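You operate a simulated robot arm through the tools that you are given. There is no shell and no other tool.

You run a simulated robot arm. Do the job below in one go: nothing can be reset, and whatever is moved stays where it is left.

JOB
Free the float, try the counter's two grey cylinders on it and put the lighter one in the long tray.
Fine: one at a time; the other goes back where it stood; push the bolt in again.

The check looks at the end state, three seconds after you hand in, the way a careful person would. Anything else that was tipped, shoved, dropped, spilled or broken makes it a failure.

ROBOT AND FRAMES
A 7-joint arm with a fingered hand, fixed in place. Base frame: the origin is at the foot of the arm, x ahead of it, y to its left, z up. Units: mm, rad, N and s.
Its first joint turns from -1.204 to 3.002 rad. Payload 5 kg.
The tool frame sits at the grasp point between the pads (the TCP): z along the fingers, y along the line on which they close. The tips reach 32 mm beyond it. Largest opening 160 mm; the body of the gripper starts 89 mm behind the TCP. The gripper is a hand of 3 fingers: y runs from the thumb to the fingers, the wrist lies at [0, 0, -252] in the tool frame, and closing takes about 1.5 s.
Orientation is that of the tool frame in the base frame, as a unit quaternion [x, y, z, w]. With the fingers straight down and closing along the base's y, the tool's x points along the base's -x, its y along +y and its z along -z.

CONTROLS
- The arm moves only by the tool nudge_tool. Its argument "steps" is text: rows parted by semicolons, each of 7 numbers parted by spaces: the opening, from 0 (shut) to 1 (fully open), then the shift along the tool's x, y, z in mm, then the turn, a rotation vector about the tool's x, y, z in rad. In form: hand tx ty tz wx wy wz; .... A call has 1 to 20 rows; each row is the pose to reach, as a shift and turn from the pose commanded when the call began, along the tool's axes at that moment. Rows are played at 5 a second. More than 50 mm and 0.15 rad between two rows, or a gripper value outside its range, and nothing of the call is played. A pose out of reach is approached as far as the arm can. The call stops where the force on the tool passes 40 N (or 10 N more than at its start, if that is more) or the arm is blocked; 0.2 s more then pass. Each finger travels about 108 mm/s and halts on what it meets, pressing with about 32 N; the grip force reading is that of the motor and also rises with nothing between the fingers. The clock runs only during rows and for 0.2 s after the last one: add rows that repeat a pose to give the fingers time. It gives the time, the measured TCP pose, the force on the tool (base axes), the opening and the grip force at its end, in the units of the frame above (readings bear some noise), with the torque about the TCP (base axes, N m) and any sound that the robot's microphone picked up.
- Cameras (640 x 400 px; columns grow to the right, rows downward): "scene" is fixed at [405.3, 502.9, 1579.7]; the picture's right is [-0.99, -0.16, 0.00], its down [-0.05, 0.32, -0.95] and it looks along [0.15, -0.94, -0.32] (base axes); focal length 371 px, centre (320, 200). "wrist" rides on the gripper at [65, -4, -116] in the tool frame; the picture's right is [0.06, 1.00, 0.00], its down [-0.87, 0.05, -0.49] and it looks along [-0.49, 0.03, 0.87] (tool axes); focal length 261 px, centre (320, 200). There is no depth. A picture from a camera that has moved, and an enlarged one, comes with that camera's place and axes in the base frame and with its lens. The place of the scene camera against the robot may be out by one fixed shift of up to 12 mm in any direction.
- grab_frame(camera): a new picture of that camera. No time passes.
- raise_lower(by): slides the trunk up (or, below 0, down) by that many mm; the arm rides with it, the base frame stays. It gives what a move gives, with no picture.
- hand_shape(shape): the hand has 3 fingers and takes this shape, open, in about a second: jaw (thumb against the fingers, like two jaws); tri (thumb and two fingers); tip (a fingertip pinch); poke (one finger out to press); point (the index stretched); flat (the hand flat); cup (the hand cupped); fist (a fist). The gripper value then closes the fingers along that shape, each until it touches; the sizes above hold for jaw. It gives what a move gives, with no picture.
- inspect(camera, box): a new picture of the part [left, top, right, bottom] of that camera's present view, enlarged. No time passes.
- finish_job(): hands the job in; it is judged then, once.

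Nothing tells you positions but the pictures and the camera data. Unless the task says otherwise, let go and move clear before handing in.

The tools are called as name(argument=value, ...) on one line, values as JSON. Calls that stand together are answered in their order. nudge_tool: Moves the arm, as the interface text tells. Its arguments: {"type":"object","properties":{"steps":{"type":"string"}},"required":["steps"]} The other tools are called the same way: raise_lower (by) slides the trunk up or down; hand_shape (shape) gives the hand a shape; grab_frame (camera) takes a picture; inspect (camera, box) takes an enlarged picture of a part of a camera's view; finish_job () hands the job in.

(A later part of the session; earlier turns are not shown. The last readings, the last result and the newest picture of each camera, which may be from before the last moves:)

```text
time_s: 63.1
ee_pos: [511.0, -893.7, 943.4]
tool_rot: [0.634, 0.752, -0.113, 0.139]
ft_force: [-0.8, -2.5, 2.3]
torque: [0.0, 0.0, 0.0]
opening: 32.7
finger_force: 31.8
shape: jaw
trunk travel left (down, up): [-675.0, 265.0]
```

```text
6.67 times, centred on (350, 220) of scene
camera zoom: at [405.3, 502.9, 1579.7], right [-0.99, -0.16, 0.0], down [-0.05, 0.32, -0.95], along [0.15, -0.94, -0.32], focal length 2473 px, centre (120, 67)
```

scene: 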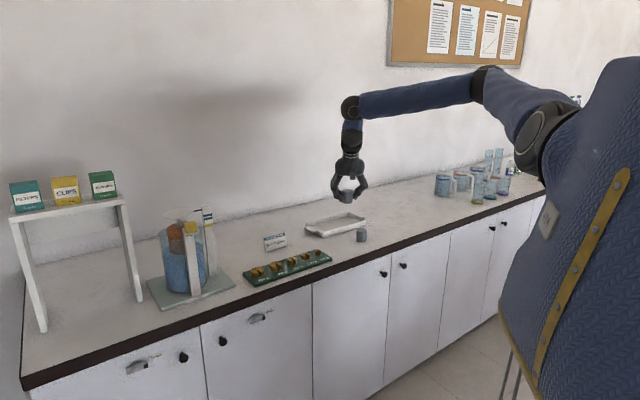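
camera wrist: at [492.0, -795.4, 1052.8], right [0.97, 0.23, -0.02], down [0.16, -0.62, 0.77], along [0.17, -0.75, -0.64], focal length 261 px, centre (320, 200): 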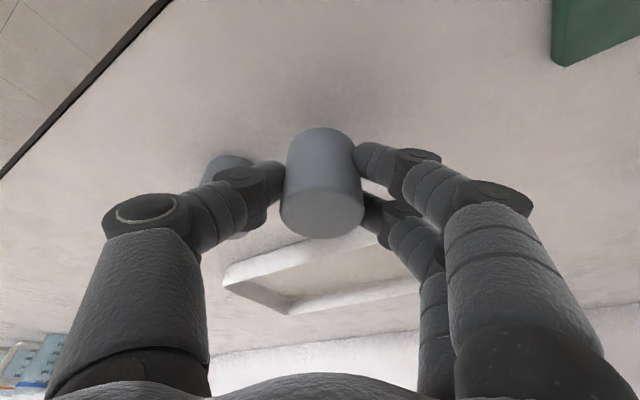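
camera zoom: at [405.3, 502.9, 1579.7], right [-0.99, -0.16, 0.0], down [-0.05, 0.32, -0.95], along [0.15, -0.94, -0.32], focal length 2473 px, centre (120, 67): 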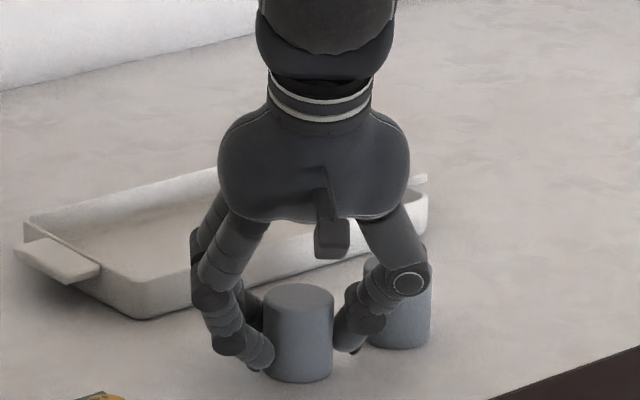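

A stands back on the counter at its spot. I'll open and rise clear.

nudge_tool(steps="0.22 0 0 0 0 0 0; 0.25 0 0 0 0 0 0; 0.28 0 0 0 0 0 0; 0.31 0 0 0 0 0 0; 0.35 0 0 0 0 0 0; 0.4 0 0 0 0 0 0; 0.43 0 0 0 0 0 0; 0.43 0 0 0 0 0 0; 0.43 0 0 0 0 0 0")

grab_frame(camera="wrist")

raise_lower(by=90)

inspect(camera="wrist", box=[200, 30, 400, 190])

inspect(camera="scene", box=[230, 200, 390, 300])

```text
time_s: 65.1
ee_pos: [511.1, -893.4, 943.0]
tool_rot: [0.633, 0.753, -0.113, 0.14]
ft_force: [-0.6, 0.2, 0.7]
torque: [0.0, 0.0, 0.03]
opening: 68.1
finger_force: 0.0
shape: jaw
trunk travel left (down, up): [-675.0, 265.0]
```

```text
taken
camera wrist: at [489.7, -794.4, 1028.2], right [0.97, 0.23, -0.02], down [0.16, -0.62, 0.77], along [0.17, -0.75, -0.64], focal length 261 px, centre (320, 200)
```

wrist: 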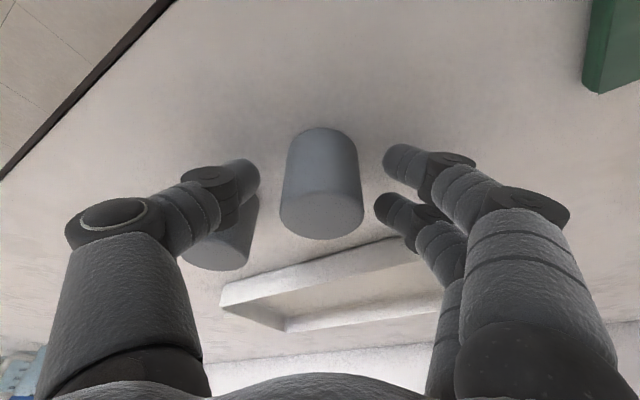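

```text
time_s: 66.3
ee_pos: [512.1, -893.2, 1031.9]
tool_rot: [0.634, 0.753, -0.112, 0.138]
ft_force: [0.2, -0.4, 0.5]
torque: [-0.01, 0.02, -0.02]
opening: 68.0
finger_force: 0.1
shape: jaw
trunk travel left (down, up): [-765.0, 175.0]
```

```text
2.50 times, centred on (300, 110) of wrist
camera zoom: at [489.8, -794.7, 1117.8], right [0.97, 0.23, -0.02], down [0.16, -0.62, 0.77], along [0.17, -0.75, -0.64], focal length 652 px, centre (370, 425)
```

zoom: 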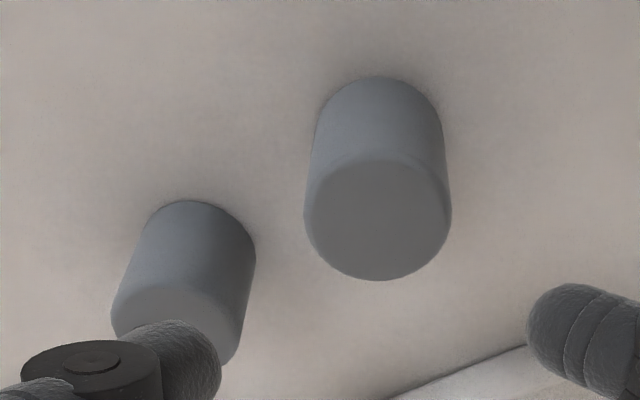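

```text
4.00 times, centred on (310, 250) of scene
camera zoom: at [405.3, 502.9, 1579.7], right [-0.99, -0.16, 0.0], down [-0.05, 0.32, -0.95], along [0.15, -0.94, -0.32], focal length 1484 px, centre (360, 0)
```

zoom: 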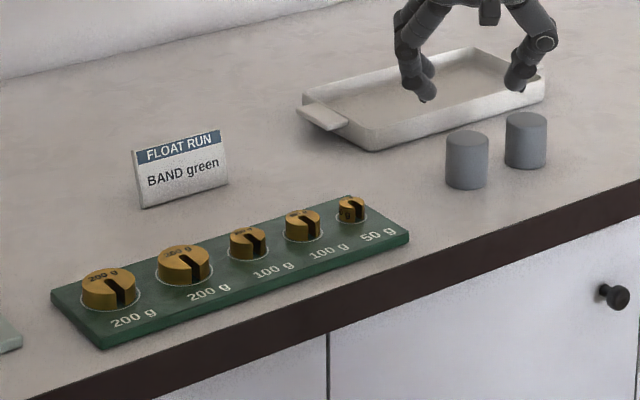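

A is standing within about 3 mm of where it was. Now B: I'll yaw the hand further clockwise so that the fingers close across the row and stay away from A, and centre over B.

nudge_tool(steps="0.43 -9 -13 3.3 0.0492 -0.0008 0.131; 0.43 -18 -26 6.6 0.0984 -0.0017 0.262; 0.43 -27 -39 10 0.1476 -0.0025 0.393; 0.43 -36 -52 13.3 0.1968 -0.0034 0.524; 0.43 -45.4 -64.4 16.6 0.246 -0.0042 0.655; 0.43 -45.4 -64.4 16.6 0.246 -0.0042 0.655")

grab_frame(camera="wrist")

inspect(camera="scene", box=[300, 150, 400, 260])

```text
time_s: 67.8
ee_pos: [457.5, -952.3, 1033.2]
tool_rot: [0.853, 0.489, -0.153, 0.092]
ft_force: [-0.2, 0.7, 1.0]
torque: [0.03, 0.01, 0.0]
opening: 68.3
finger_force: 0.0
shape: jaw
trunk travel left (down, up): [-765.0, 175.0]
```

```text
taken
camera wrist: at [504.1, -862.4, 1119.1], right [0.89, -0.45, -0.02], down [-0.28, -0.58, 0.77], along [-0.36, -0.68, -0.64], focal length 261 px, centre (320, 200)
```

wrist: 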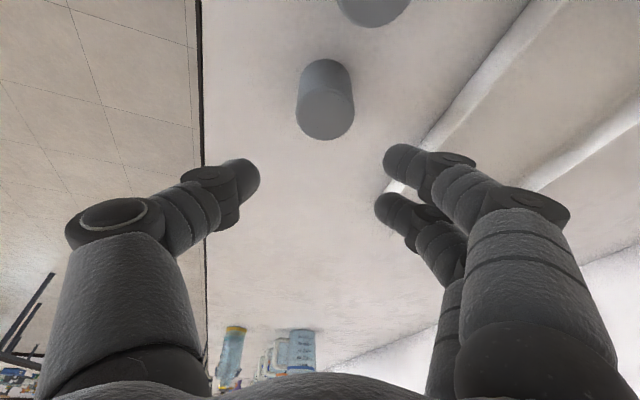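

```text
3.64 times, centred on (350, 205) of scene
camera zoom: at [405.3, 502.9, 1579.7], right [-0.99, -0.16, 0.0], down [-0.05, 0.32, -0.95], along [0.15, -0.94, -0.32], focal length 1349 px, centre (211, 182)
```

zoom: 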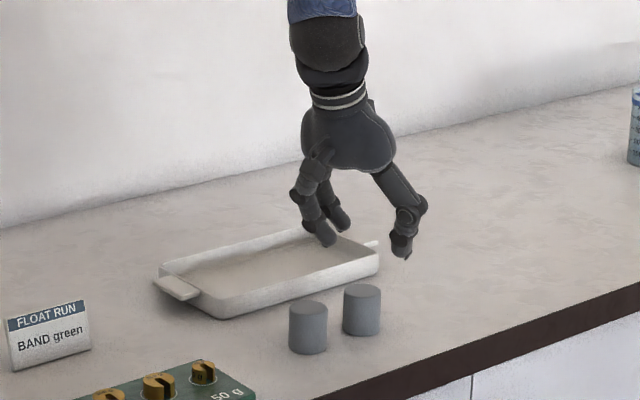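

inspect(camera="wrist", box=[260, 40, 400, 150])

```text
3.64 times, centred on (330, 95) of wrist
camera zoom: at [504.1, -862.4, 1119.1], right [0.89, -0.45, -0.02], down [-0.28, -0.58, 0.77], along [-0.36, -0.68, -0.64], focal length 948 px, centre (284, 582)
```

zoom: 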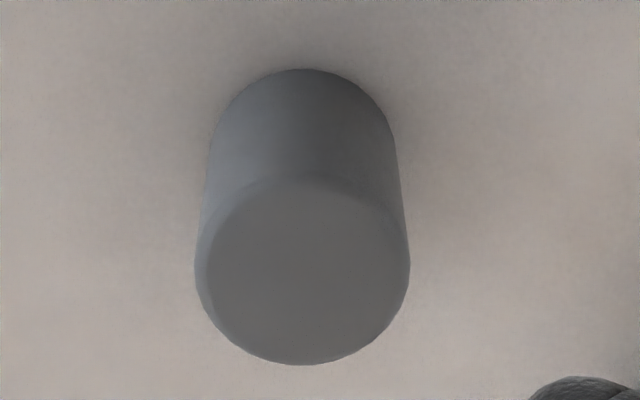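

nudge_tool(steps="0.43 7 0.5 18 0 0 0; 0.43 14 1 36 0 0 0; 0.43 21.5 1.6 53.7 0 0 0; 0.43 21.5 1.6 53.7 0 0 0")

grab_frame(camera="wrist")

inspect(camera="scene", box=[300, 150, 400, 260])

```text
time_s: 68.8
ee_pos: [458.9, -950.6, 975.9]
tool_rot: [0.853, 0.49, -0.153, 0.092]
ft_force: [-0.3, 0.6, -0.1]
torque: [-0.01, 0.01, 0.02]
opening: 68.2
finger_force: 0.0
shape: jaw
trunk travel left (down, up): [-765.0, 175.0]
```

```text
taken
camera wrist: at [506.4, -861.6, 1060.9], right [0.89, -0.45, -0.01], down [-0.28, -0.58, 0.77], along [-0.35, -0.68, -0.64], focal length 261 px, centre (320, 200)
```

wrist: 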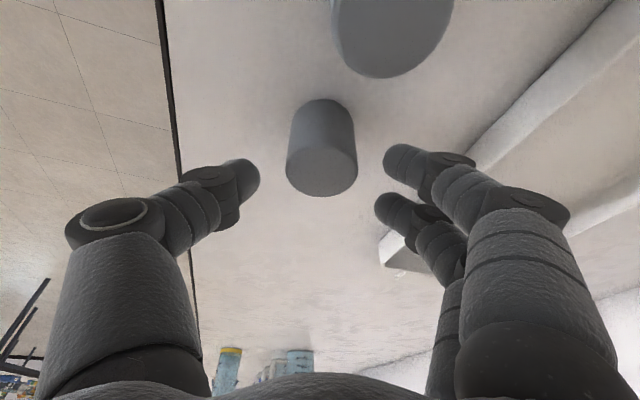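

```text
3.64 times, centred on (350, 205) of scene
camera zoom: at [405.3, 502.9, 1579.7], right [-0.99, -0.16, 0.0], down [-0.05, 0.32, -0.95], along [0.15, -0.94, -0.32], focal length 1349 px, centre (211, 182)
```

zoom: 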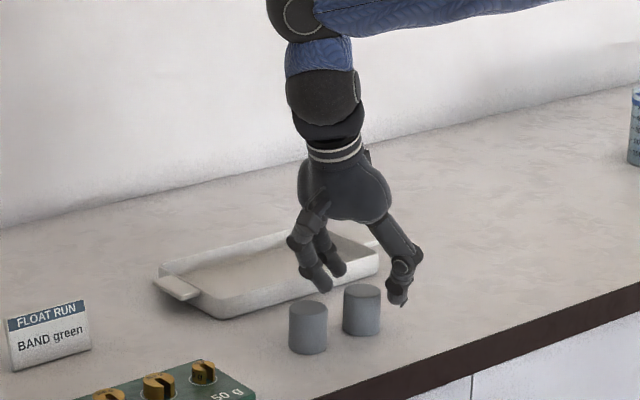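

nudge_tool(steps="0.43 3.8 0.2 10 0 0 0; 0.43 7.6 0.3 20 0 0 0; 0.43 11.4 0.5 30.2 0 0 0; 0.43 11.4 0.5 30.2 0 0 0")

grab_frame(camera="wrist")

inspect(camera="scene", box=[300, 150, 400, 260])

```text
time_s: 69.8
ee_pos: [459.1, -951.4, 943.3]
tool_rot: [0.853, 0.49, -0.153, 0.091]
ft_force: [1.2, -0.4, 0.0]
torque: [-0.01, 0.03, 0.01]
opening: 68.3
finger_force: 0.0
shape: jaw
trunk travel left (down, up): [-765.0, 175.0]
```

```text
taken
camera wrist: at [507.0, -862.2, 1029.3], right [0.89, -0.45, -0.02], down [-0.28, -0.58, 0.77], along [-0.35, -0.68, -0.64], focal length 261 px, centre (320, 200)
```

wrist: 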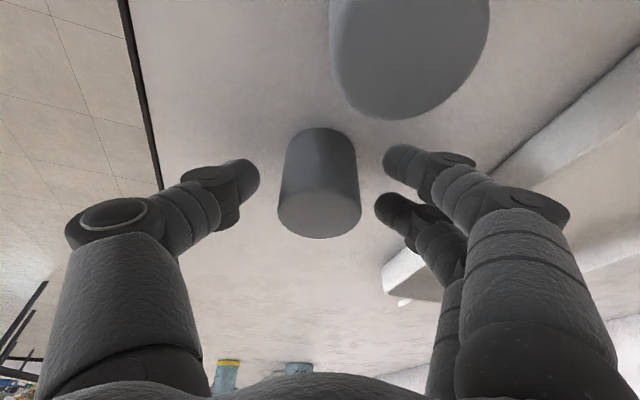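

```text
3.64 times, centred on (350, 205) of scene
camera zoom: at [405.3, 502.9, 1579.7], right [-0.99, -0.16, 0.0], down [-0.05, 0.32, -0.95], along [0.15, -0.94, -0.32], focal length 1349 px, centre (211, 182)
```

zoom: 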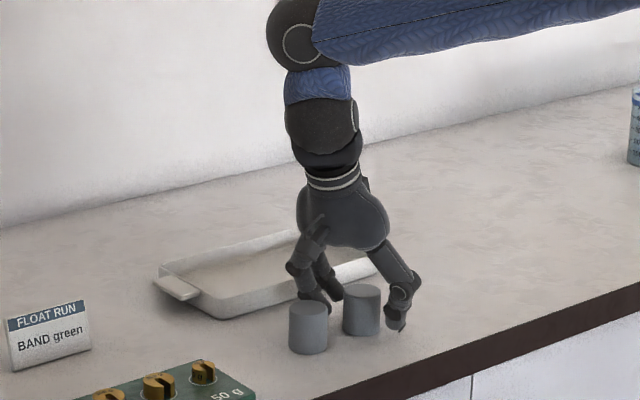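

B is centred. I'll close on it and lift.

nudge_tool(steps="0.4 0 0 0 0 0 0; 0.37 0 0 0 0 0 0; 0.34 0 0 0 0 0 0; 0.31 0 0 0 0 0 0; 0.28 0 0 0 0 0 0; 0.25 0 0 0 0 0 0; 0.2 0 0 0 0 0 0; 0.2 0 0 0 0 0 0; 0.2 0 0 0 0 0 0; 0.2 0 0 0 0 0 0")

raise_lower(by=75)

grab_frame(camera="wrist")

inspect(camera="scene", box=[300, 150, 400, 260])

```text
time_s: 72.0
ee_pos: [460.5, -951.9, 943.9]
tool_rot: [0.853, 0.491, -0.153, 0.092]
ft_force: [-0.9, 0.8, -2.0]
torque: [0.05, 0.01, -0.01]
opening: 32.8
finger_force: 31.9
shape: jaw
trunk travel left (down, up): [-765.0, 175.0]
```

```text
time_s: 73.1
ee_pos: [458.9, -952.2, 1018.3]
tool_rot: [0.853, 0.491, -0.152, 0.091]
ft_force: [-1.1, -0.3, -2.9]
torque: [0.04, -0.03, -0.02]
opening: 32.8
finger_force: 32.4
shape: jaw
trunk travel left (down, up): [-840.0, 100.0]
```

```text
taken
camera wrist: at [507.3, -862.5, 1103.6], right [0.89, -0.45, -0.02], down [-0.28, -0.58, 0.77], along [-0.35, -0.68, -0.64], focal length 261 px, centre (320, 200)
```

wrist: 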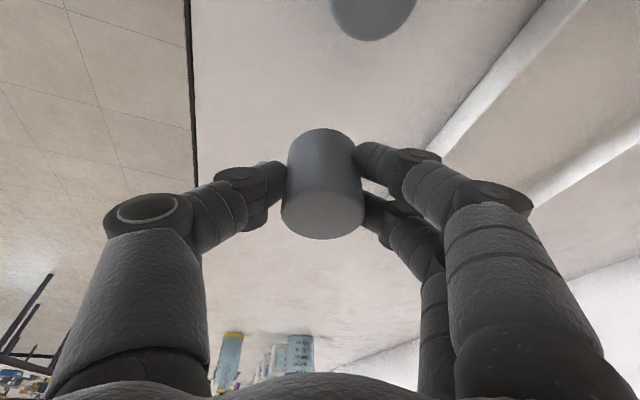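

```text
3.64 times, centred on (350, 205) of scene
camera zoom: at [405.3, 502.9, 1579.7], right [-0.99, -0.16, 0.0], down [-0.05, 0.32, -0.95], along [0.15, -0.94, -0.32], focal length 1349 px, centre (211, 182)
```

zoom: 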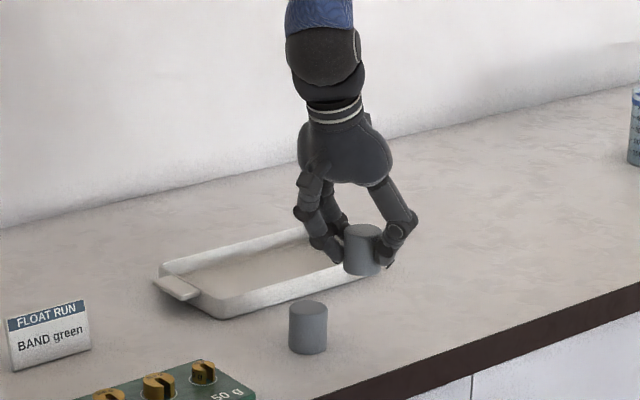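

B held, reading about 2.9 N (A read 2.6–3.8, so the float will decide). I'll raise it while turning the yaw back.

nudge_tool(steps="0.2 -8.4 0.2 -22.4 -0.0459 0.001 -0.1222; 0.2 -16.8 0.4 -44.8 -0.0919 0.0019 -0.2444; 0.2 -25.3 0.5 -67.2 -0.1378 0.0029 -0.3666; 0.2 -33.7 0.7 -89.6 -0.1838 0.0039 -0.4888; 0.2 -42.1 0.9 -112 -0.2298 0.0049 -0.611; 0.2 -50.5 1.1 -134.4 -0.2757 0.0058 -0.7332; 0.2 -58.9 1.3 -156.8 -0.3217 0.0068 -0.8554; 0.2 -67.4 1.4 -179.2 -0.3676 0.0078 -0.9776; 0.2 -75.8 1.6 -201.6 -0.4135 0.0087 -1.0998; 0.2 -84.2 1.8 -224 -0.4595 0.0097 -1.222; 0.2 -84.2 1.8 -224 -0.4595 0.0097 -1.222")

grab_frame(camera="wrist")

grab_frame(camera="scene")

```text
time_s: 75.5
ee_pos: [460.9, -954.5, 1258.3]
tool_rot: [0.378, 0.908, -0.065, 0.166]
ft_force: [-0.7, -0.4, -1.9]
torque: [0.0, 0.02, 0.02]
opening: 32.4
finger_force: 32.0
shape: jaw
trunk travel left (down, up): [-840.0, 100.0]
```

```text
taken
camera wrist: at [386.1, -885.5, 1342.7], right [0.67, 0.74, -0.01], down [0.49, -0.42, 0.76], along [0.56, -0.52, -0.64], focal length 261 px, centre (320, 200)
```

wrist: 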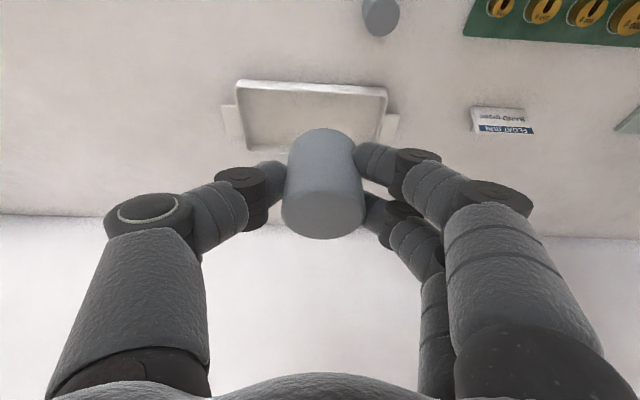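

```text
taken
```

scene: 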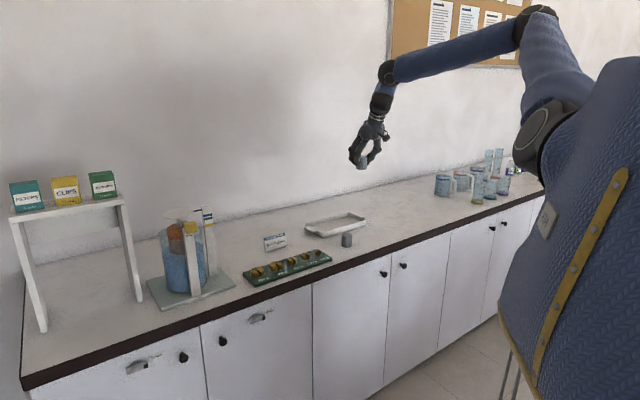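

nudge_tool(steps="0.2 -3.4 44.2 1.6 0 0 0; 0.2 -6.8 88.5 3.1 0 0 0; 0.2 -10.2 132.7 4.7 0 0 0; 0.2 -13.6 176.9 6.3 0 0 0; 0.2 -17 221.2 7.8 0 0 0; 0.2 -20.4 265.4 9.4 0 0 0; 0.2 -23.8 309.6 10.9 0 0 0; 0.2 -27.2 353.9 12.5 0 0 0; 0.2 -30.6 398.1 14 0 0 0; 0.2 -34 442.3 15.6 0 0 0; 0.2 -37.4 486.5 17.2 0 0 0; 0.2 -40.8 530.8 18.8 0 0 0; 0.2 -44.2 575 20.3 0 0 0; 0.2 -47.6 619.2 21.9 0 0 0; 0.2 -51 663.5 23.4 0 0 0; 0.2 -54.4 707.7 25 0 0 0; 0.2 -54.4 707.7 25 0 0 0")

grab_frame(camera="wrist")

inspect(camera="scene", box=[120, 100, 280, 250])

```text
time_s: 79.1
ee_pos: [1002.8, -497.7, 1261.8]
tool_rot: [0.38, 0.907, -0.064, 0.166]
ft_force: [-0.2, 0.3, -1.7]
torque: [0.03, -0.04, 0.02]
opening: 31.9
finger_force: 32.2
shape: jaw
trunk travel left (down, up): [-840.0, 100.0]
```

```text
taken
camera wrist: at [929.2, -429.9, 1347.3], right [0.67, 0.74, -0.01], down [0.48, -0.42, 0.77], along [0.56, -0.52, -0.64], focal length 261 px, centre (320, 200)
```

wrist: 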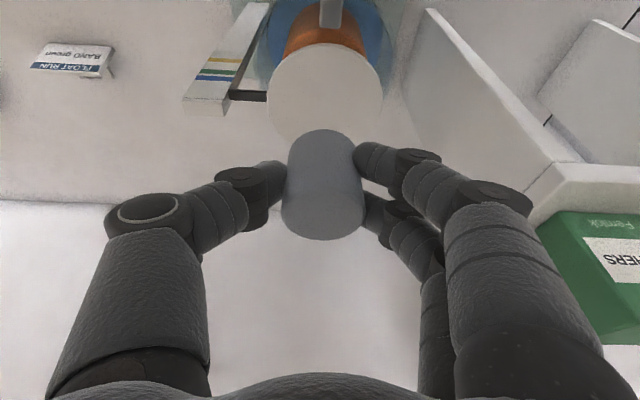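

```text
2.67 times, centred on (200, 175) of scene
camera zoom: at [405.3, 502.9, 1579.7], right [-0.99, -0.16, 0.0], down [-0.05, 0.32, -0.95], along [0.15, -0.94, -0.32], focal length 989 px, centre (640, 267)
```

zoom: 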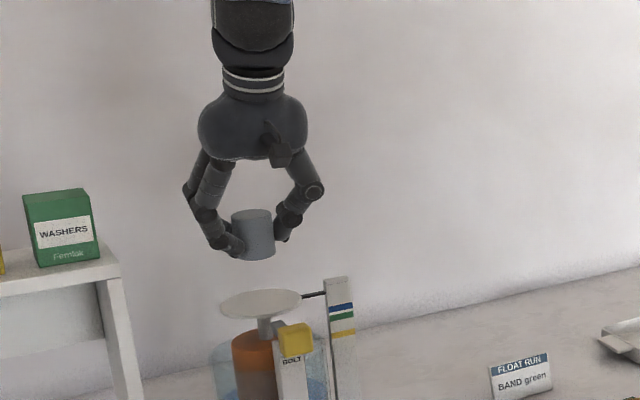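

nudge_tool(steps="0.2 4.5 0 12.2 0 0 0; 0.2 9 0 24.4 0 0 0; 0.2 13.6 0 36.5 0 0 0; 0.2 18.2 0 48.7 0 0 0; 0.2 19.6 0 52.5 0 0 0; 0.2 21 0 56.2 0 0 0; 0.2 22.4 0 60 0 0 0; 0.2 22.4 0 60 0 0 0")

inspect(camera="scene", box=[150, 160, 240, 250])

grab_frame(camera="wrist")

```text
time_s: 80.9
ee_pos: [1006.0, -495.7, 1194.5]
tool_rot: [0.379, 0.908, -0.064, 0.166]
ft_force: [-0.5, -0.1, -1.7]
torque: [0.02, 0.04, 0.05]
opening: 32.2
finger_force: 31.8
shape: jaw
trunk travel left (down, up): [-840.0, 100.0]
```

```text
4.44 times, centred on (195, 205) of scene
camera zoom: at [405.3, 502.9, 1579.7], right [-0.99, -0.16, 0.0], down [-0.05, 0.32, -0.95], along [0.15, -0.94, -0.32], focal length 1649 px, centre (876, 178)
```

zoom: 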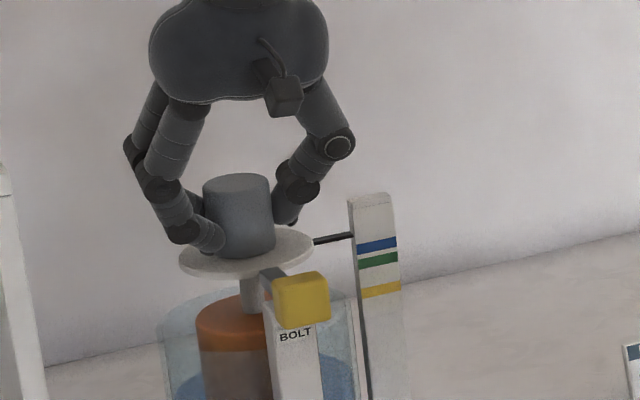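

```text
taken
camera wrist: at [931.4, -428.5, 1281.1], right [0.67, 0.74, -0.01], down [0.49, -0.42, 0.77], along [0.56, -0.52, -0.64], focal length 261 px, centre (320, 200)
```

wrist: 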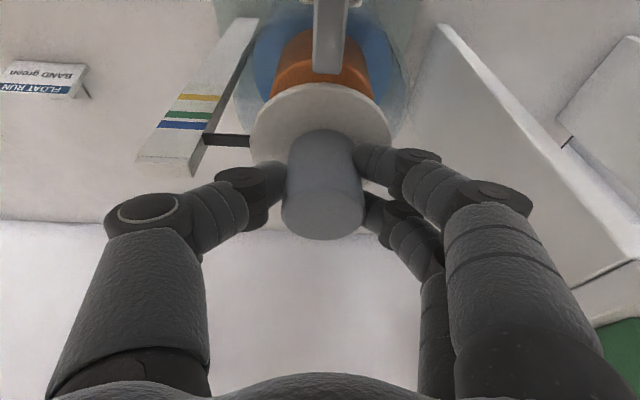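

nudge_tool(steps="0.2 0.9 -1 2.3 0 0 0; 0.2 1.8 -1.5 4.7 0 0 0; 0.2 2.6 -2 7 0 0 0; 0.2 2.6 -2 7 0 0 0; 0.22 2.6 -2 7 0 0 0; 0.25 2.6 -2 7 0 0 0; 0.28 2.6 -2 7 0 0 0; 0.31 2.6 -2 7 0 0 0; 0.35 2.6 -2 7 0 0 0; 0.4 2.6 -2 7 0 0 0; 0.43 2.6 -2 7 0 0 0; 0.43 2.6 -2 7 0 0 0; 0.43 2.6 -2 7 0 0 0; 0.43 2.6 -2 7 0 0 0; 0.43 2.6 -2 7 0 0 0; 0.43 2.6 -2 7 0 0 0; 0.43 2.6 -2 7 0 0 0; 0.43 2.6 -2 7 0 0 0; 0.43 2.6 -2 7 0 0 0; 0.43 2.6 -2 7 0 0 0")

inspect(camera="scene", box=[175, 195, 235, 235])

inspect(camera="scene", box=[150, 160, 240, 250])

grab_frame(camera="wrist")

```text
time_s: 85.1
ee_pos: [1005.6, -497.8, 1188.5]
tool_rot: [0.38, 0.908, -0.065, 0.165]
ft_force: [-1.0, -0.3, 0.4]
torque: [0.01, -0.01, -0.01]
opening: 68.2
finger_force: 0.0
shape: jaw
trunk travel left (down, up): [-840.0, 100.0]
```

```text
10.00 times, centred on (205, 215) of scene
camera zoom: at [405.3, 502.9, 1579.7], right [-0.99, -0.16, 0.0], down [-0.05, 0.32, -0.95], along [0.15, -0.94, -0.32], focal length 3710 px, centre (1470, 50)
```

zoom: 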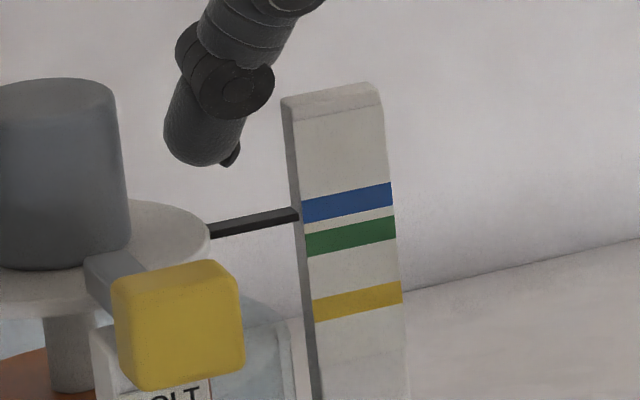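

```text
4.44 times, centred on (195, 205) of scene
camera zoom: at [405.3, 502.9, 1579.7], right [-0.99, -0.16, 0.0], down [-0.05, 0.32, -0.95], along [0.15, -0.94, -0.32], focal length 1649 px, centre (876, 178)
```

zoom: 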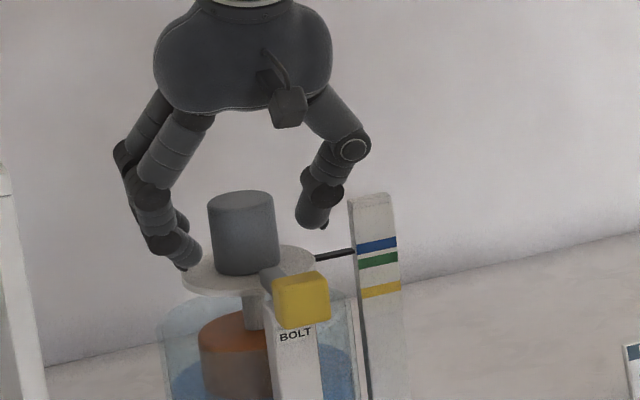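

```text
taken
camera wrist: at [930.2, -429.8, 1273.5], right [0.67, 0.74, -0.01], down [0.49, -0.42, 0.77], along [0.56, -0.52, -0.64], focal length 261 px, centre (320, 200)
```

wrist: 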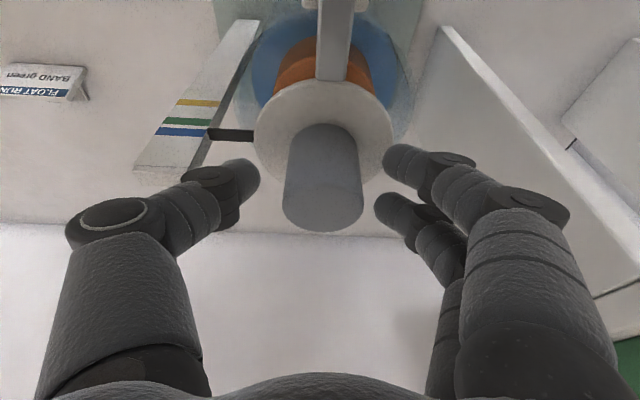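

With B the pointer stops at the blue band's lower edge, clearly higher than with A (green's lower edge). So B is the lighter one, and it goes into the long tray. I'll take it off the pan.

nudge_tool(steps="0.43 0.9 0.5 2.3 0 0 0; 0.43 1.8 1 4.7 0 0 0; 0.4 1.8 1 4.7 0 0 0; 0.37 1.8 1 4.7 0 0 0; 0.34 1.8 1 4.7 0 0 0; 0.31 1.8 1 4.7 0 0 0; 0.28 1.8 1 4.7 0 0 0; 0.25 1.8 1 4.7 0 0 0; 0.2 1.8 1 4.7 0 0 0; 0.2 1.8 1 4.7 0 0 0; 0.2 1.8 1 4.7 0 0 0; 0.2 1.8 1 4.7 0 0 0")

grab_frame(camera="wrist")

inspect(camera="scene", box=[150, 160, 240, 250])

```text
time_s: 87.7
ee_pos: [1005.1, -496.6, 1183.1]
tool_rot: [0.38, 0.908, -0.066, 0.166]
ft_force: [-0.3, -0.9, 0.5]
torque: [0.02, 0.03, -0.03]
opening: 32.8
finger_force: 32.6
shape: jaw
trunk travel left (down, up): [-840.0, 100.0]
```

```text
taken
camera wrist: at [930.7, -429.4, 1268.4], right [0.67, 0.74, -0.01], down [0.49, -0.42, 0.77], along [0.56, -0.52, -0.64], focal length 261 px, centre (320, 200)
```

wrist: 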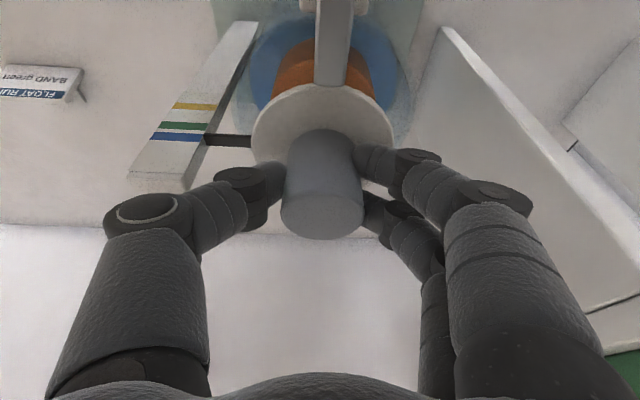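

```text
4.44 times, centred on (195, 205) of scene
camera zoom: at [405.3, 502.9, 1579.7], right [-0.99, -0.16, 0.0], down [-0.05, 0.32, -0.95], along [0.15, -0.94, -0.32], focal length 1649 px, centre (876, 178)
```

zoom: 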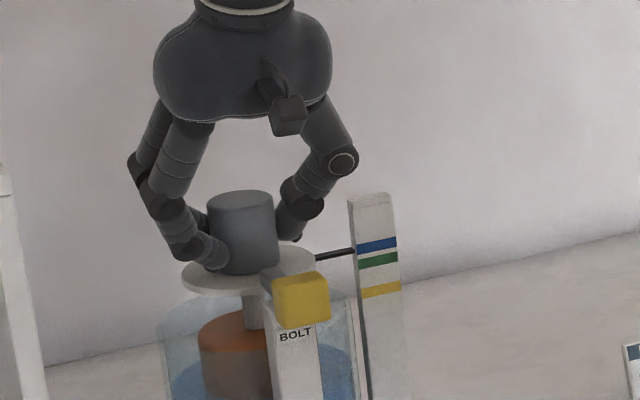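

nudge_tool(steps="0.2 -2 0 -5 0 0 0; 0.2 -4 0 -10 0 0 0; 0.2 -6 0 -16 0 0 0; 0.2 -8 0 -22 0 0 0; 0.2 -10.5 0 -28 0 0 0; 0.2 -14 0 -38 0 0 0; 0.2 -20 0 -54 0 0 0; 0.2 -27.3 0 -73 0 0 0; 0.2 -27.3 0 -73 0 0 0")

inspect(camera="scene", box=[150, 160, 240, 250])

```text
time_s: 89.7
ee_pos: [1005.6, -498.9, 1260.1]
tool_rot: [0.38, 0.908, -0.064, 0.166]
ft_force: [-0.9, 0.9, -2.3]
torque: [0.04, 0.03, -0.01]
opening: 33.0
finger_force: 31.4
shape: jaw
trunk travel left (down, up): [-840.0, 100.0]
```

```text
4.44 times, centred on (195, 205) of scene
camera zoom: at [405.3, 502.9, 1579.7], right [-0.99, -0.16, 0.0], down [-0.05, 0.32, -0.95], along [0.15, -0.94, -0.32], focal length 1649 px, centre (876, 178)
```

zoom: 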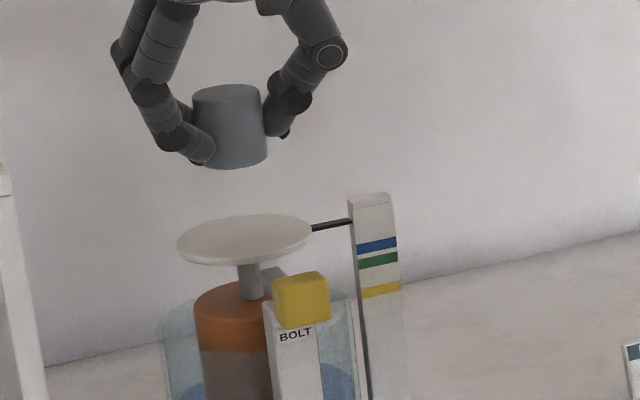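

The float is back at its empty mark with B off it. The tray spans roughly e −480…−239 and n 1098…1244 in counter axes, so I'll carry B over its middle, aiming for the TCP near (571, -1058).

nudge_tool(steps="0.2 -5.5 -43.9 1.7 0 0 0; 0.2 -10.9 -87.7 3.4 0 0 0; 0.2 -16.4 -131.6 5.1 0 0 0; 0.2 -21.9 -175.5 6.9 0 0 0; 0.2 -27.3 -219.3 8.6 0 0 0; 0.2 -32.8 -263.2 10.3 0 0 0; 0.2 -38.2 -307.1 12 0 0 0; 0.2 -43.7 -351 13.7 0 0 0; 0.2 -49.2 -394.8 15.4 0 0 0; 0.2 -54.6 -438.7 17.1 0 0 0; 0.2 -60.1 -482.6 18.8 0 0 0; 0.2 -65.6 -526.4 20.6 0 0 0; 0.2 -71 -570.3 22.3 0 0 0; 0.2 -76.5 -614.2 24 0 0 0; 0.2 -82 -658 25.7 0 0 0; 0.2 -87.4 -701.9 27.4 0 0 0; 0.2 -87.4 -701.9 27.4 0 0 0")

grab_frame(camera="wrist")

grab_frame(camera="scene")

```text
time_s: 93.3
ee_pos: [572.2, -1052.8, 1258.0]
tool_rot: [0.381, 0.907, -0.065, 0.165]
ft_force: [0.2, -0.9, -2.0]
torque: [-0.02, 0.01, -0.02]
opening: 32.5
finger_force: 31.9
shape: jaw
trunk travel left (down, up): [-840.0, 100.0]
```

```text
taken
camera wrist: at [497.3, -984.6, 1344.8], right [0.67, 0.74, -0.01], down [0.49, -0.42, 0.77], along [0.56, -0.52, -0.64], focal length 261 px, centre (320, 200)
```

wrist: 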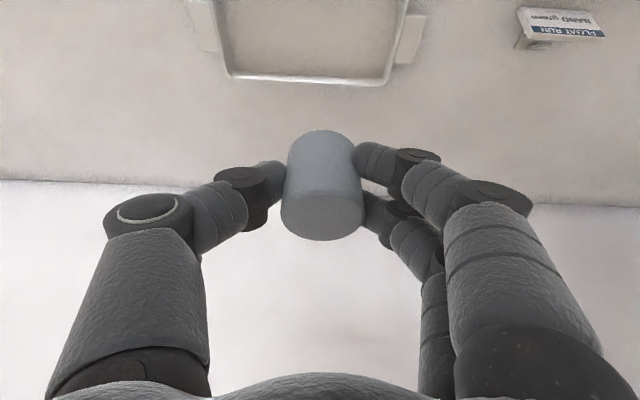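

```text
taken
```

scene: 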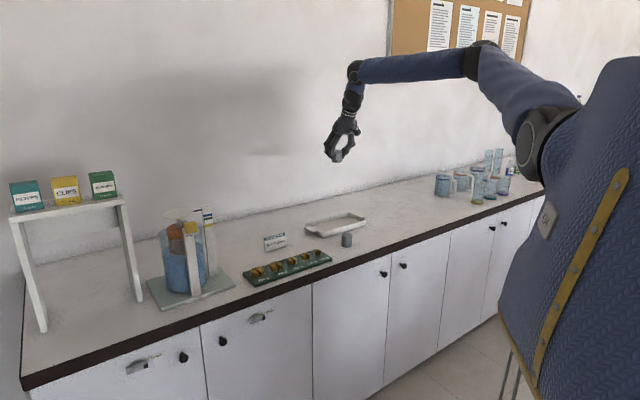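

raise_lower(by=-160)

grab_frame(camera="scene")

grab_frame(camera="wrist")

```text
time_s: 95.1
ee_pos: [571.5, -1053.5, 1098.6]
tool_rot: [0.38, 0.908, -0.065, 0.166]
ft_force: [0.1, -1.0, -0.8]
torque: [0.0, -0.03, -0.01]
opening: 32.9
finger_force: 31.5
shape: jaw
trunk travel left (down, up): [-680.0, 260.0]
```

```text
taken
```

scene: 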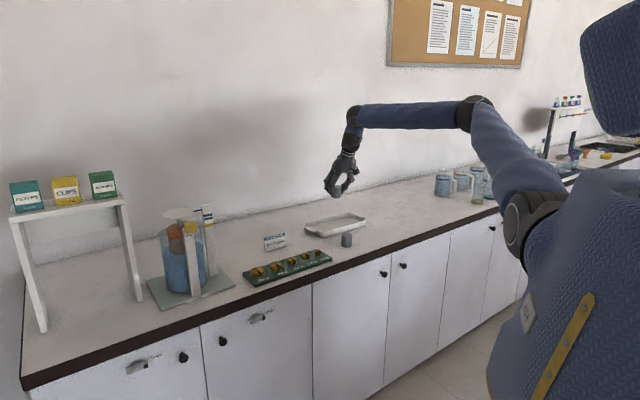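

```text
taken
camera wrist: at [496.9, -984.9, 1184.9], right [0.67, 0.74, -0.01], down [0.49, -0.42, 0.77], along [0.56, -0.52, -0.64], focal length 261 px, centre (320, 200)
```

wrist: 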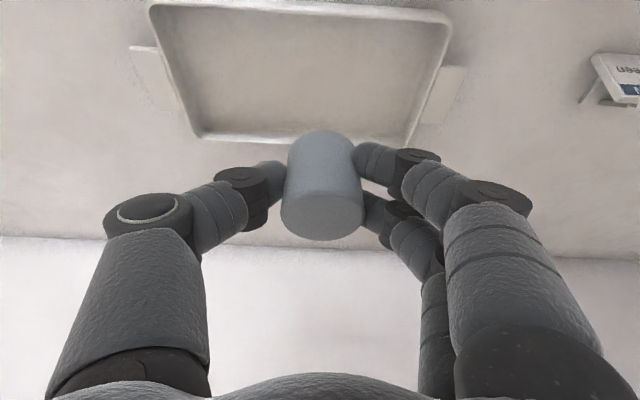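

raise_lower(by=-90)

grab_frame(camera="wrist")

inspect(camera="scene", box=[280, 140, 400, 260])

```text
time_s: 96.3
ee_pos: [572.1, -1053.3, 1009.8]
tool_rot: [0.38, 0.908, -0.065, 0.165]
ft_force: [0.6, 0.4, -1.6]
torque: [0.04, 0.01, -0.01]
opening: 32.3
finger_force: 31.9
shape: jaw
trunk travel left (down, up): [-590.0, 350.0]
```

```text
taken
camera wrist: at [496.8, -984.8, 1095.1], right [0.67, 0.74, -0.01], down [0.48, -0.42, 0.77], along [0.56, -0.52, -0.64], focal length 261 px, centre (320, 200)
```

wrist: 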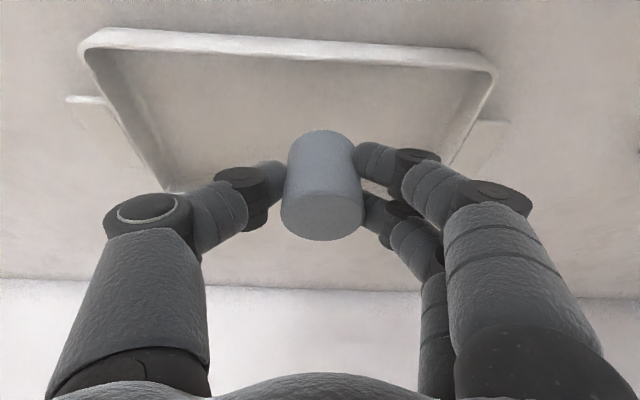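

```text
3.33 times, centred on (340, 200) of scene
camera zoom: at [405.3, 502.9, 1579.7], right [-0.99, -0.16, 0.0], down [-0.05, 0.32, -0.95], along [0.15, -0.94, -0.32], focal length 1236 px, centre (253, 200)
```

zoom: 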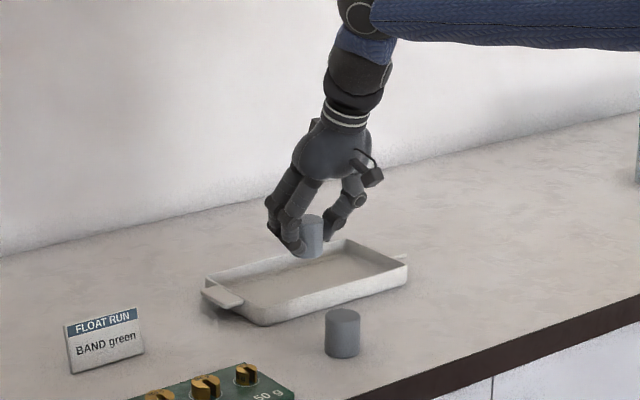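

nudge_tool(steps="0.2 4.8 0 12.8 0 0 0; 0.2 9.6 0 25.7 0 0 0; 0.2 14.4 0 38.5 0 0 0; 0.2 19.2 0 51.4 0 0 0; 0.2 19.2 0 51.4 0 0 0")

grab_frame(camera="wrist")

inspect(camera="scene", box=[290, 170, 380, 260])

```text
time_s: 97.5
ee_pos: [572.8, -1053.1, 953.9]
tool_rot: [0.381, 0.907, -0.065, 0.166]
ft_force: [0.8, 1.0, -2.3]
torque: [0.02, -0.01, -0.01]
opening: 32.6
finger_force: 31.8
shape: jaw
trunk travel left (down, up): [-590.0, 350.0]
```

```text
taken
camera wrist: at [497.8, -984.8, 1039.9], right [0.67, 0.74, -0.01], down [0.48, -0.42, 0.77], along [0.56, -0.52, -0.64], focal length 261 px, centre (320, 200)
```

wrist: 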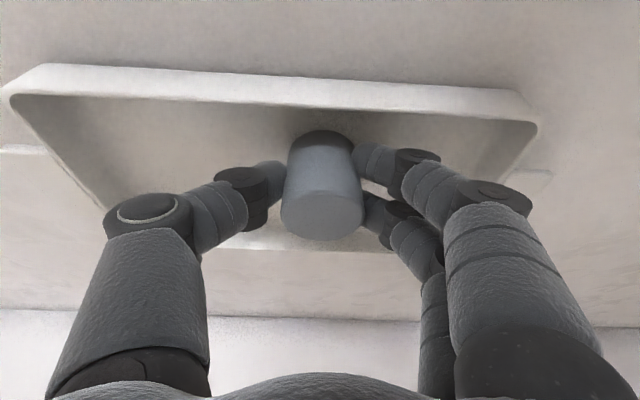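

```text
4.44 times, centred on (335, 215) of scene
camera zoom: at [405.3, 502.9, 1579.7], right [-0.99, -0.16, 0.0], down [-0.05, 0.32, -0.95], along [0.15, -0.94, -0.32], focal length 1649 px, centre (253, 133)
```

zoom: 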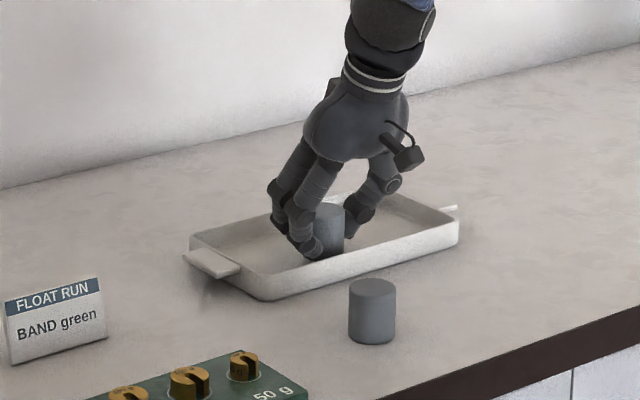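

nudge_tool(steps="0.2 0.7 0 1.9 0 0 0; 0.2 1.4 0 3.8 0 0 0; 0.2 1.75 0 4.7 0 0 0; 0.2 1.75 0 4.7 0 0 0")

```text
time_s: 98.5
ee_pos: [571.2, -1051.8, 948.9]
tool_rot: [0.38, 0.908, -0.064, 0.166]
ft_force: [0.0, -1.1, -2.1]
torque: [0.0, 0.04, -0.01]
opening: 32.5
finger_force: 31.9
shape: jaw
trunk travel left (down, up): [-590.0, 350.0]
```

nudge_tool(steps="0.2 0.35 0 0.95 0 0 0; 0.2 0.7 0 1.9 0 0 0; 0.2 0.7 0 1.9 0 0 0")

```text
time_s: 99.3
ee_pos: [572.4, -1052.5, 948.9]
tool_rot: [0.381, 0.908, -0.065, 0.165]
ft_force: [-0.2, -0.7, 2.8]
torque: [0.05, 0.02, 0.02]
opening: 32.7
finger_force: 32.0
shape: jaw
trunk travel left (down, up): [-590.0, 350.0]
```

Contact with the tray floor. I'll release B and rise out with the trunk.

nudge_tool(steps="0.22 0 0 0 0 0 0; 0.25 0 0 0 0 0 0; 0.28 0 0 0 0 0 0; 0.31 0 0 0 0 0 0; 0.35 0 0 0 0 0 0; 0.4 0 0 0 0 0 0; 0.43 0 0 0 0 0 0; 0.43 0 0 0 0 0 0; 0.43 0 0 0 0 0 0")

grab_frame(camera="wrist")

raise_lower(by=110)

grab_frame(camera="wrist")

inspect(camera="scene", box=[230, 200, 390, 300])

```text
time_s: 101.3
ee_pos: [570.8, -1053.1, 946.6]
tool_rot: [0.38, 0.908, -0.065, 0.166]
ft_force: [-0.2, 0.3, 0.1]
torque: [-0.03, -0.03, 0.03]
opening: 68.3
finger_force: 0.0
shape: jaw
trunk travel left (down, up): [-590.0, 350.0]
```

```text
taken
camera wrist: at [497.4, -984.7, 1032.4], right [0.67, 0.74, -0.01], down [0.49, -0.42, 0.77], along [0.56, -0.52, -0.64], focal length 261 px, centre (320, 200)
```

wrist: 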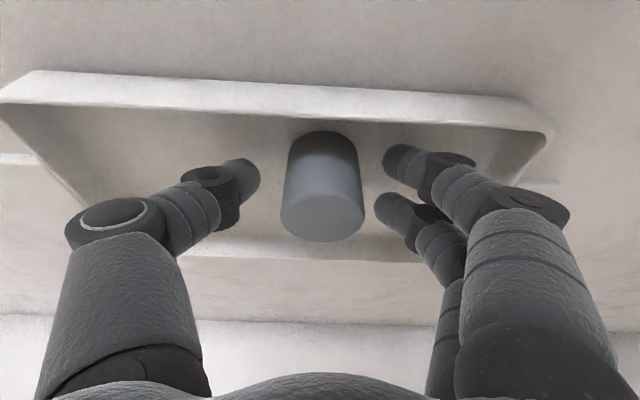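

```text
time_s: 102.8
ee_pos: [571.3, -1052.2, 1055.8]
tool_rot: [0.379, 0.908, -0.064, 0.166]
ft_force: [-0.5, 0.6, -0.3]
torque: [0.03, 0.0, 0.01]
opening: 68.2
finger_force: 0.0
shape: jaw
trunk travel left (down, up): [-700.0, 240.0]
```

```text
taken
camera wrist: at [497.5, -984.9, 1141.9], right [0.67, 0.74, -0.01], down [0.49, -0.42, 0.77], along [0.56, -0.52, -0.64], focal length 261 px, centre (320, 200)
```

wrist: 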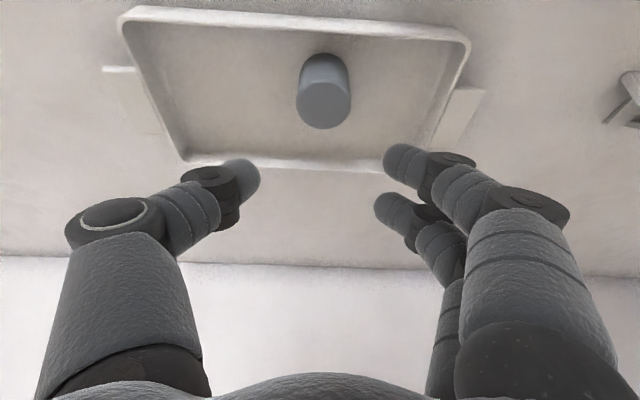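

```text
4.00 times, centred on (310, 250) of scene
camera zoom: at [405.3, 502.9, 1579.7], right [-0.99, -0.16, 0.0], down [-0.05, 0.32, -0.95], along [0.15, -0.94, -0.32], focal length 1484 px, centre (360, 0)
```

zoom: 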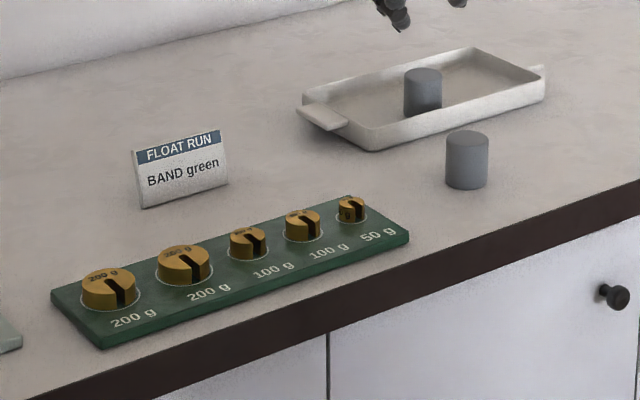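

B stands in the tray and A is in its place. Now back to the apparatus to push the bolt in again: trunk up first, then traverse at a safe height.

raise_lower(by=140)

nudge_tool(steps="0.45 -11 0 -29 0 0 0; 0.45 -21.7 0 -58 0 0 0; 0.45 -21.7 0 -58 0 0 0")

nudge_tool(steps="0.45 14.4 43.5 -5.4 0 0 0; 0.45 28.9 87 -10.8 0 0 0; 0.45 43.3 130.5 -16.2 0 0 0; 0.45 57.8 174 -21.6 0 0 0; 0.45 72.2 217.5 -27 0 0 0; 0.45 86.7 261 -32.5 0 0 0; 0.45 101 304.5 -37.9 0 0 0; 0.45 115.6 348 -43.3 0 0 0; 0.45 130 391.4 -48.7 0 0 0; 0.45 144.4 435 -54.1 0 0 0; 0.45 158.9 478.4 -59.5 0 0 0; 0.45 173.3 522 -65 0 0 0; 0.45 187.8 565.4 -70.4 0 0 0; 0.45 202.2 609 -75.8 0 0 0; 0.45 216.7 652.4 -81.2 0 0 0; 0.45 231.1 695.9 -86.6 0 0 0; 0.45 231.1 695.9 -86.6 0 0 0")

grab_frame(camera="wrist")

inspect(camera="scene", box=[140, 130, 260, 250])

```text
time_s: 104.4
ee_pos: [572.1, -1053.2, 1197.6]
tool_rot: [0.38, 0.908, -0.064, 0.166]
ft_force: [-0.5, -0.1, -0.4]
torque: [0.01, 0.0, 0.01]
opening: 67.9
finger_force: 0.0
shape: jaw
trunk travel left (down, up): [-840.0, 100.0]
```

```text
time_s: 105.2
ee_pos: [572.1, -1052.4, 1258.5]
tool_rot: [0.381, 0.908, -0.065, 0.165]
ft_force: [0.0, 0.0, 1.0]
torque: [0.04, -0.01, 0.01]
opening: 71.5
finger_force: 0.1
shape: jaw
trunk travel left (down, up): [-840.0, 100.0]
```

```text
time_s: 108.8
ee_pos: [893.4, -389.3, 1266.0]
tool_rot: [0.38, 0.908, -0.064, 0.166]
ft_force: [-0.9, -0.2, 0.0]
torque: [-0.01, -0.04, 0.03]
opening: 71.8
finger_force: 0.0
shape: jaw
trunk travel left (down, up): [-840.0, 100.0]
```

```text
taken
camera wrist: at [817.9, -320.5, 1351.5], right [0.67, 0.74, -0.01], down [0.48, -0.42, 0.77], along [0.56, -0.52, -0.64], focal length 261 px, centre (320, 200)
```

wrist: 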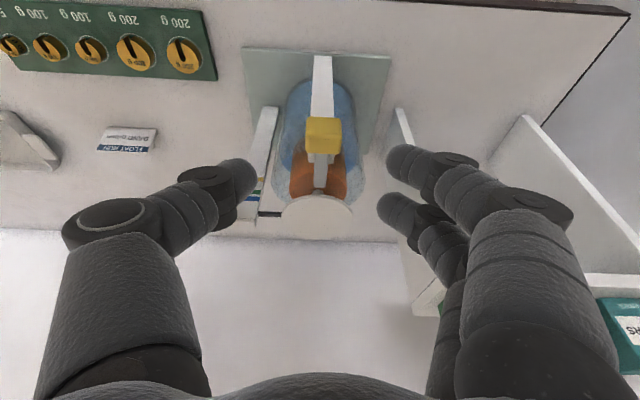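

```text
3.33 times, centred on (200, 190) of scene
camera zoom: at [405.3, 502.9, 1579.7], right [-0.99, -0.16, 0.0], down [-0.05, 0.32, -0.95], along [0.15, -0.94, -0.32], focal length 1236 px, centre (720, 233)
```

zoom: 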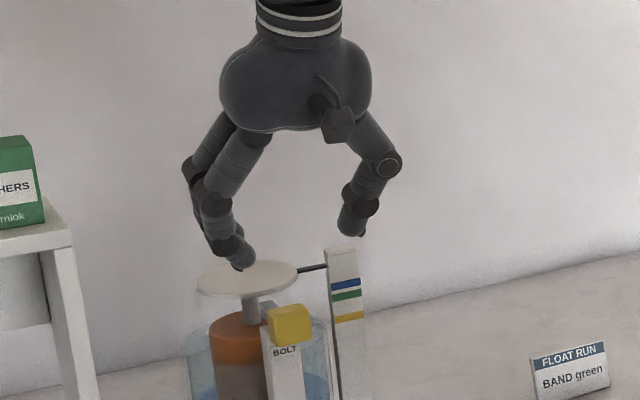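

nudge_tool(steps="0.45 0 1 30 0 0 0; 0.45 0 2.1 60 0 0 0; 0.45 0.2 2.1 85 0 0 0; 0.45 0.3 2.1 98 0 0 0; 0.45 0.3 2.1 107.9 0 0 0; 0.45 0.3 2.1 107.9 0 0 0")

grab_frame(camera="wrist")

inspect(camera="scene", box=[140, 150, 240, 250])

```text
time_s: 110.2
ee_pos: [922.1, -414.8, 1162.9]
tool_rot: [0.38, 0.908, -0.065, 0.165]
ft_force: [-1.1, -0.8, -0.8]
torque: [-0.01, -0.01, 0.01]
opening: 71.7
finger_force: 0.1
shape: jaw
trunk travel left (down, up): [-840.0, 100.0]
```

```text
taken
camera wrist: at [847.5, -346.2, 1248.7], right [0.67, 0.74, -0.01], down [0.48, -0.42, 0.77], along [0.56, -0.52, -0.64], focal length 261 px, centre (320, 200)
```

wrist: 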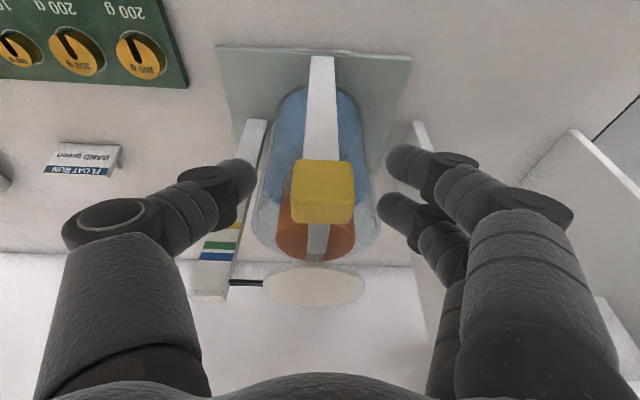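

```text
4.00 times, centred on (190, 200) of scene
camera zoom: at [405.3, 502.9, 1579.7], right [-0.99, -0.16, 0.0], down [-0.05, 0.32, -0.95], along [0.15, -0.94, -0.32], focal length 1484 px, centre (840, 200)
```

zoom: 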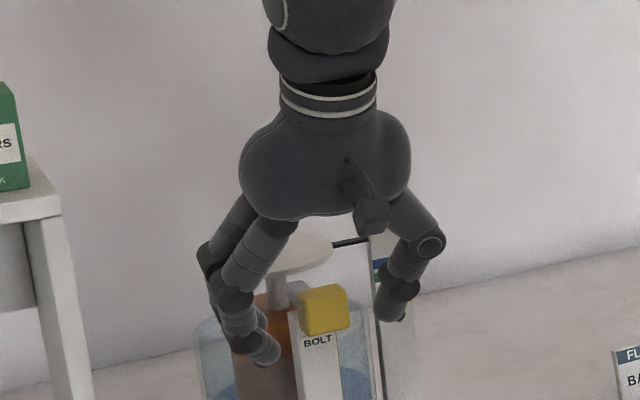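

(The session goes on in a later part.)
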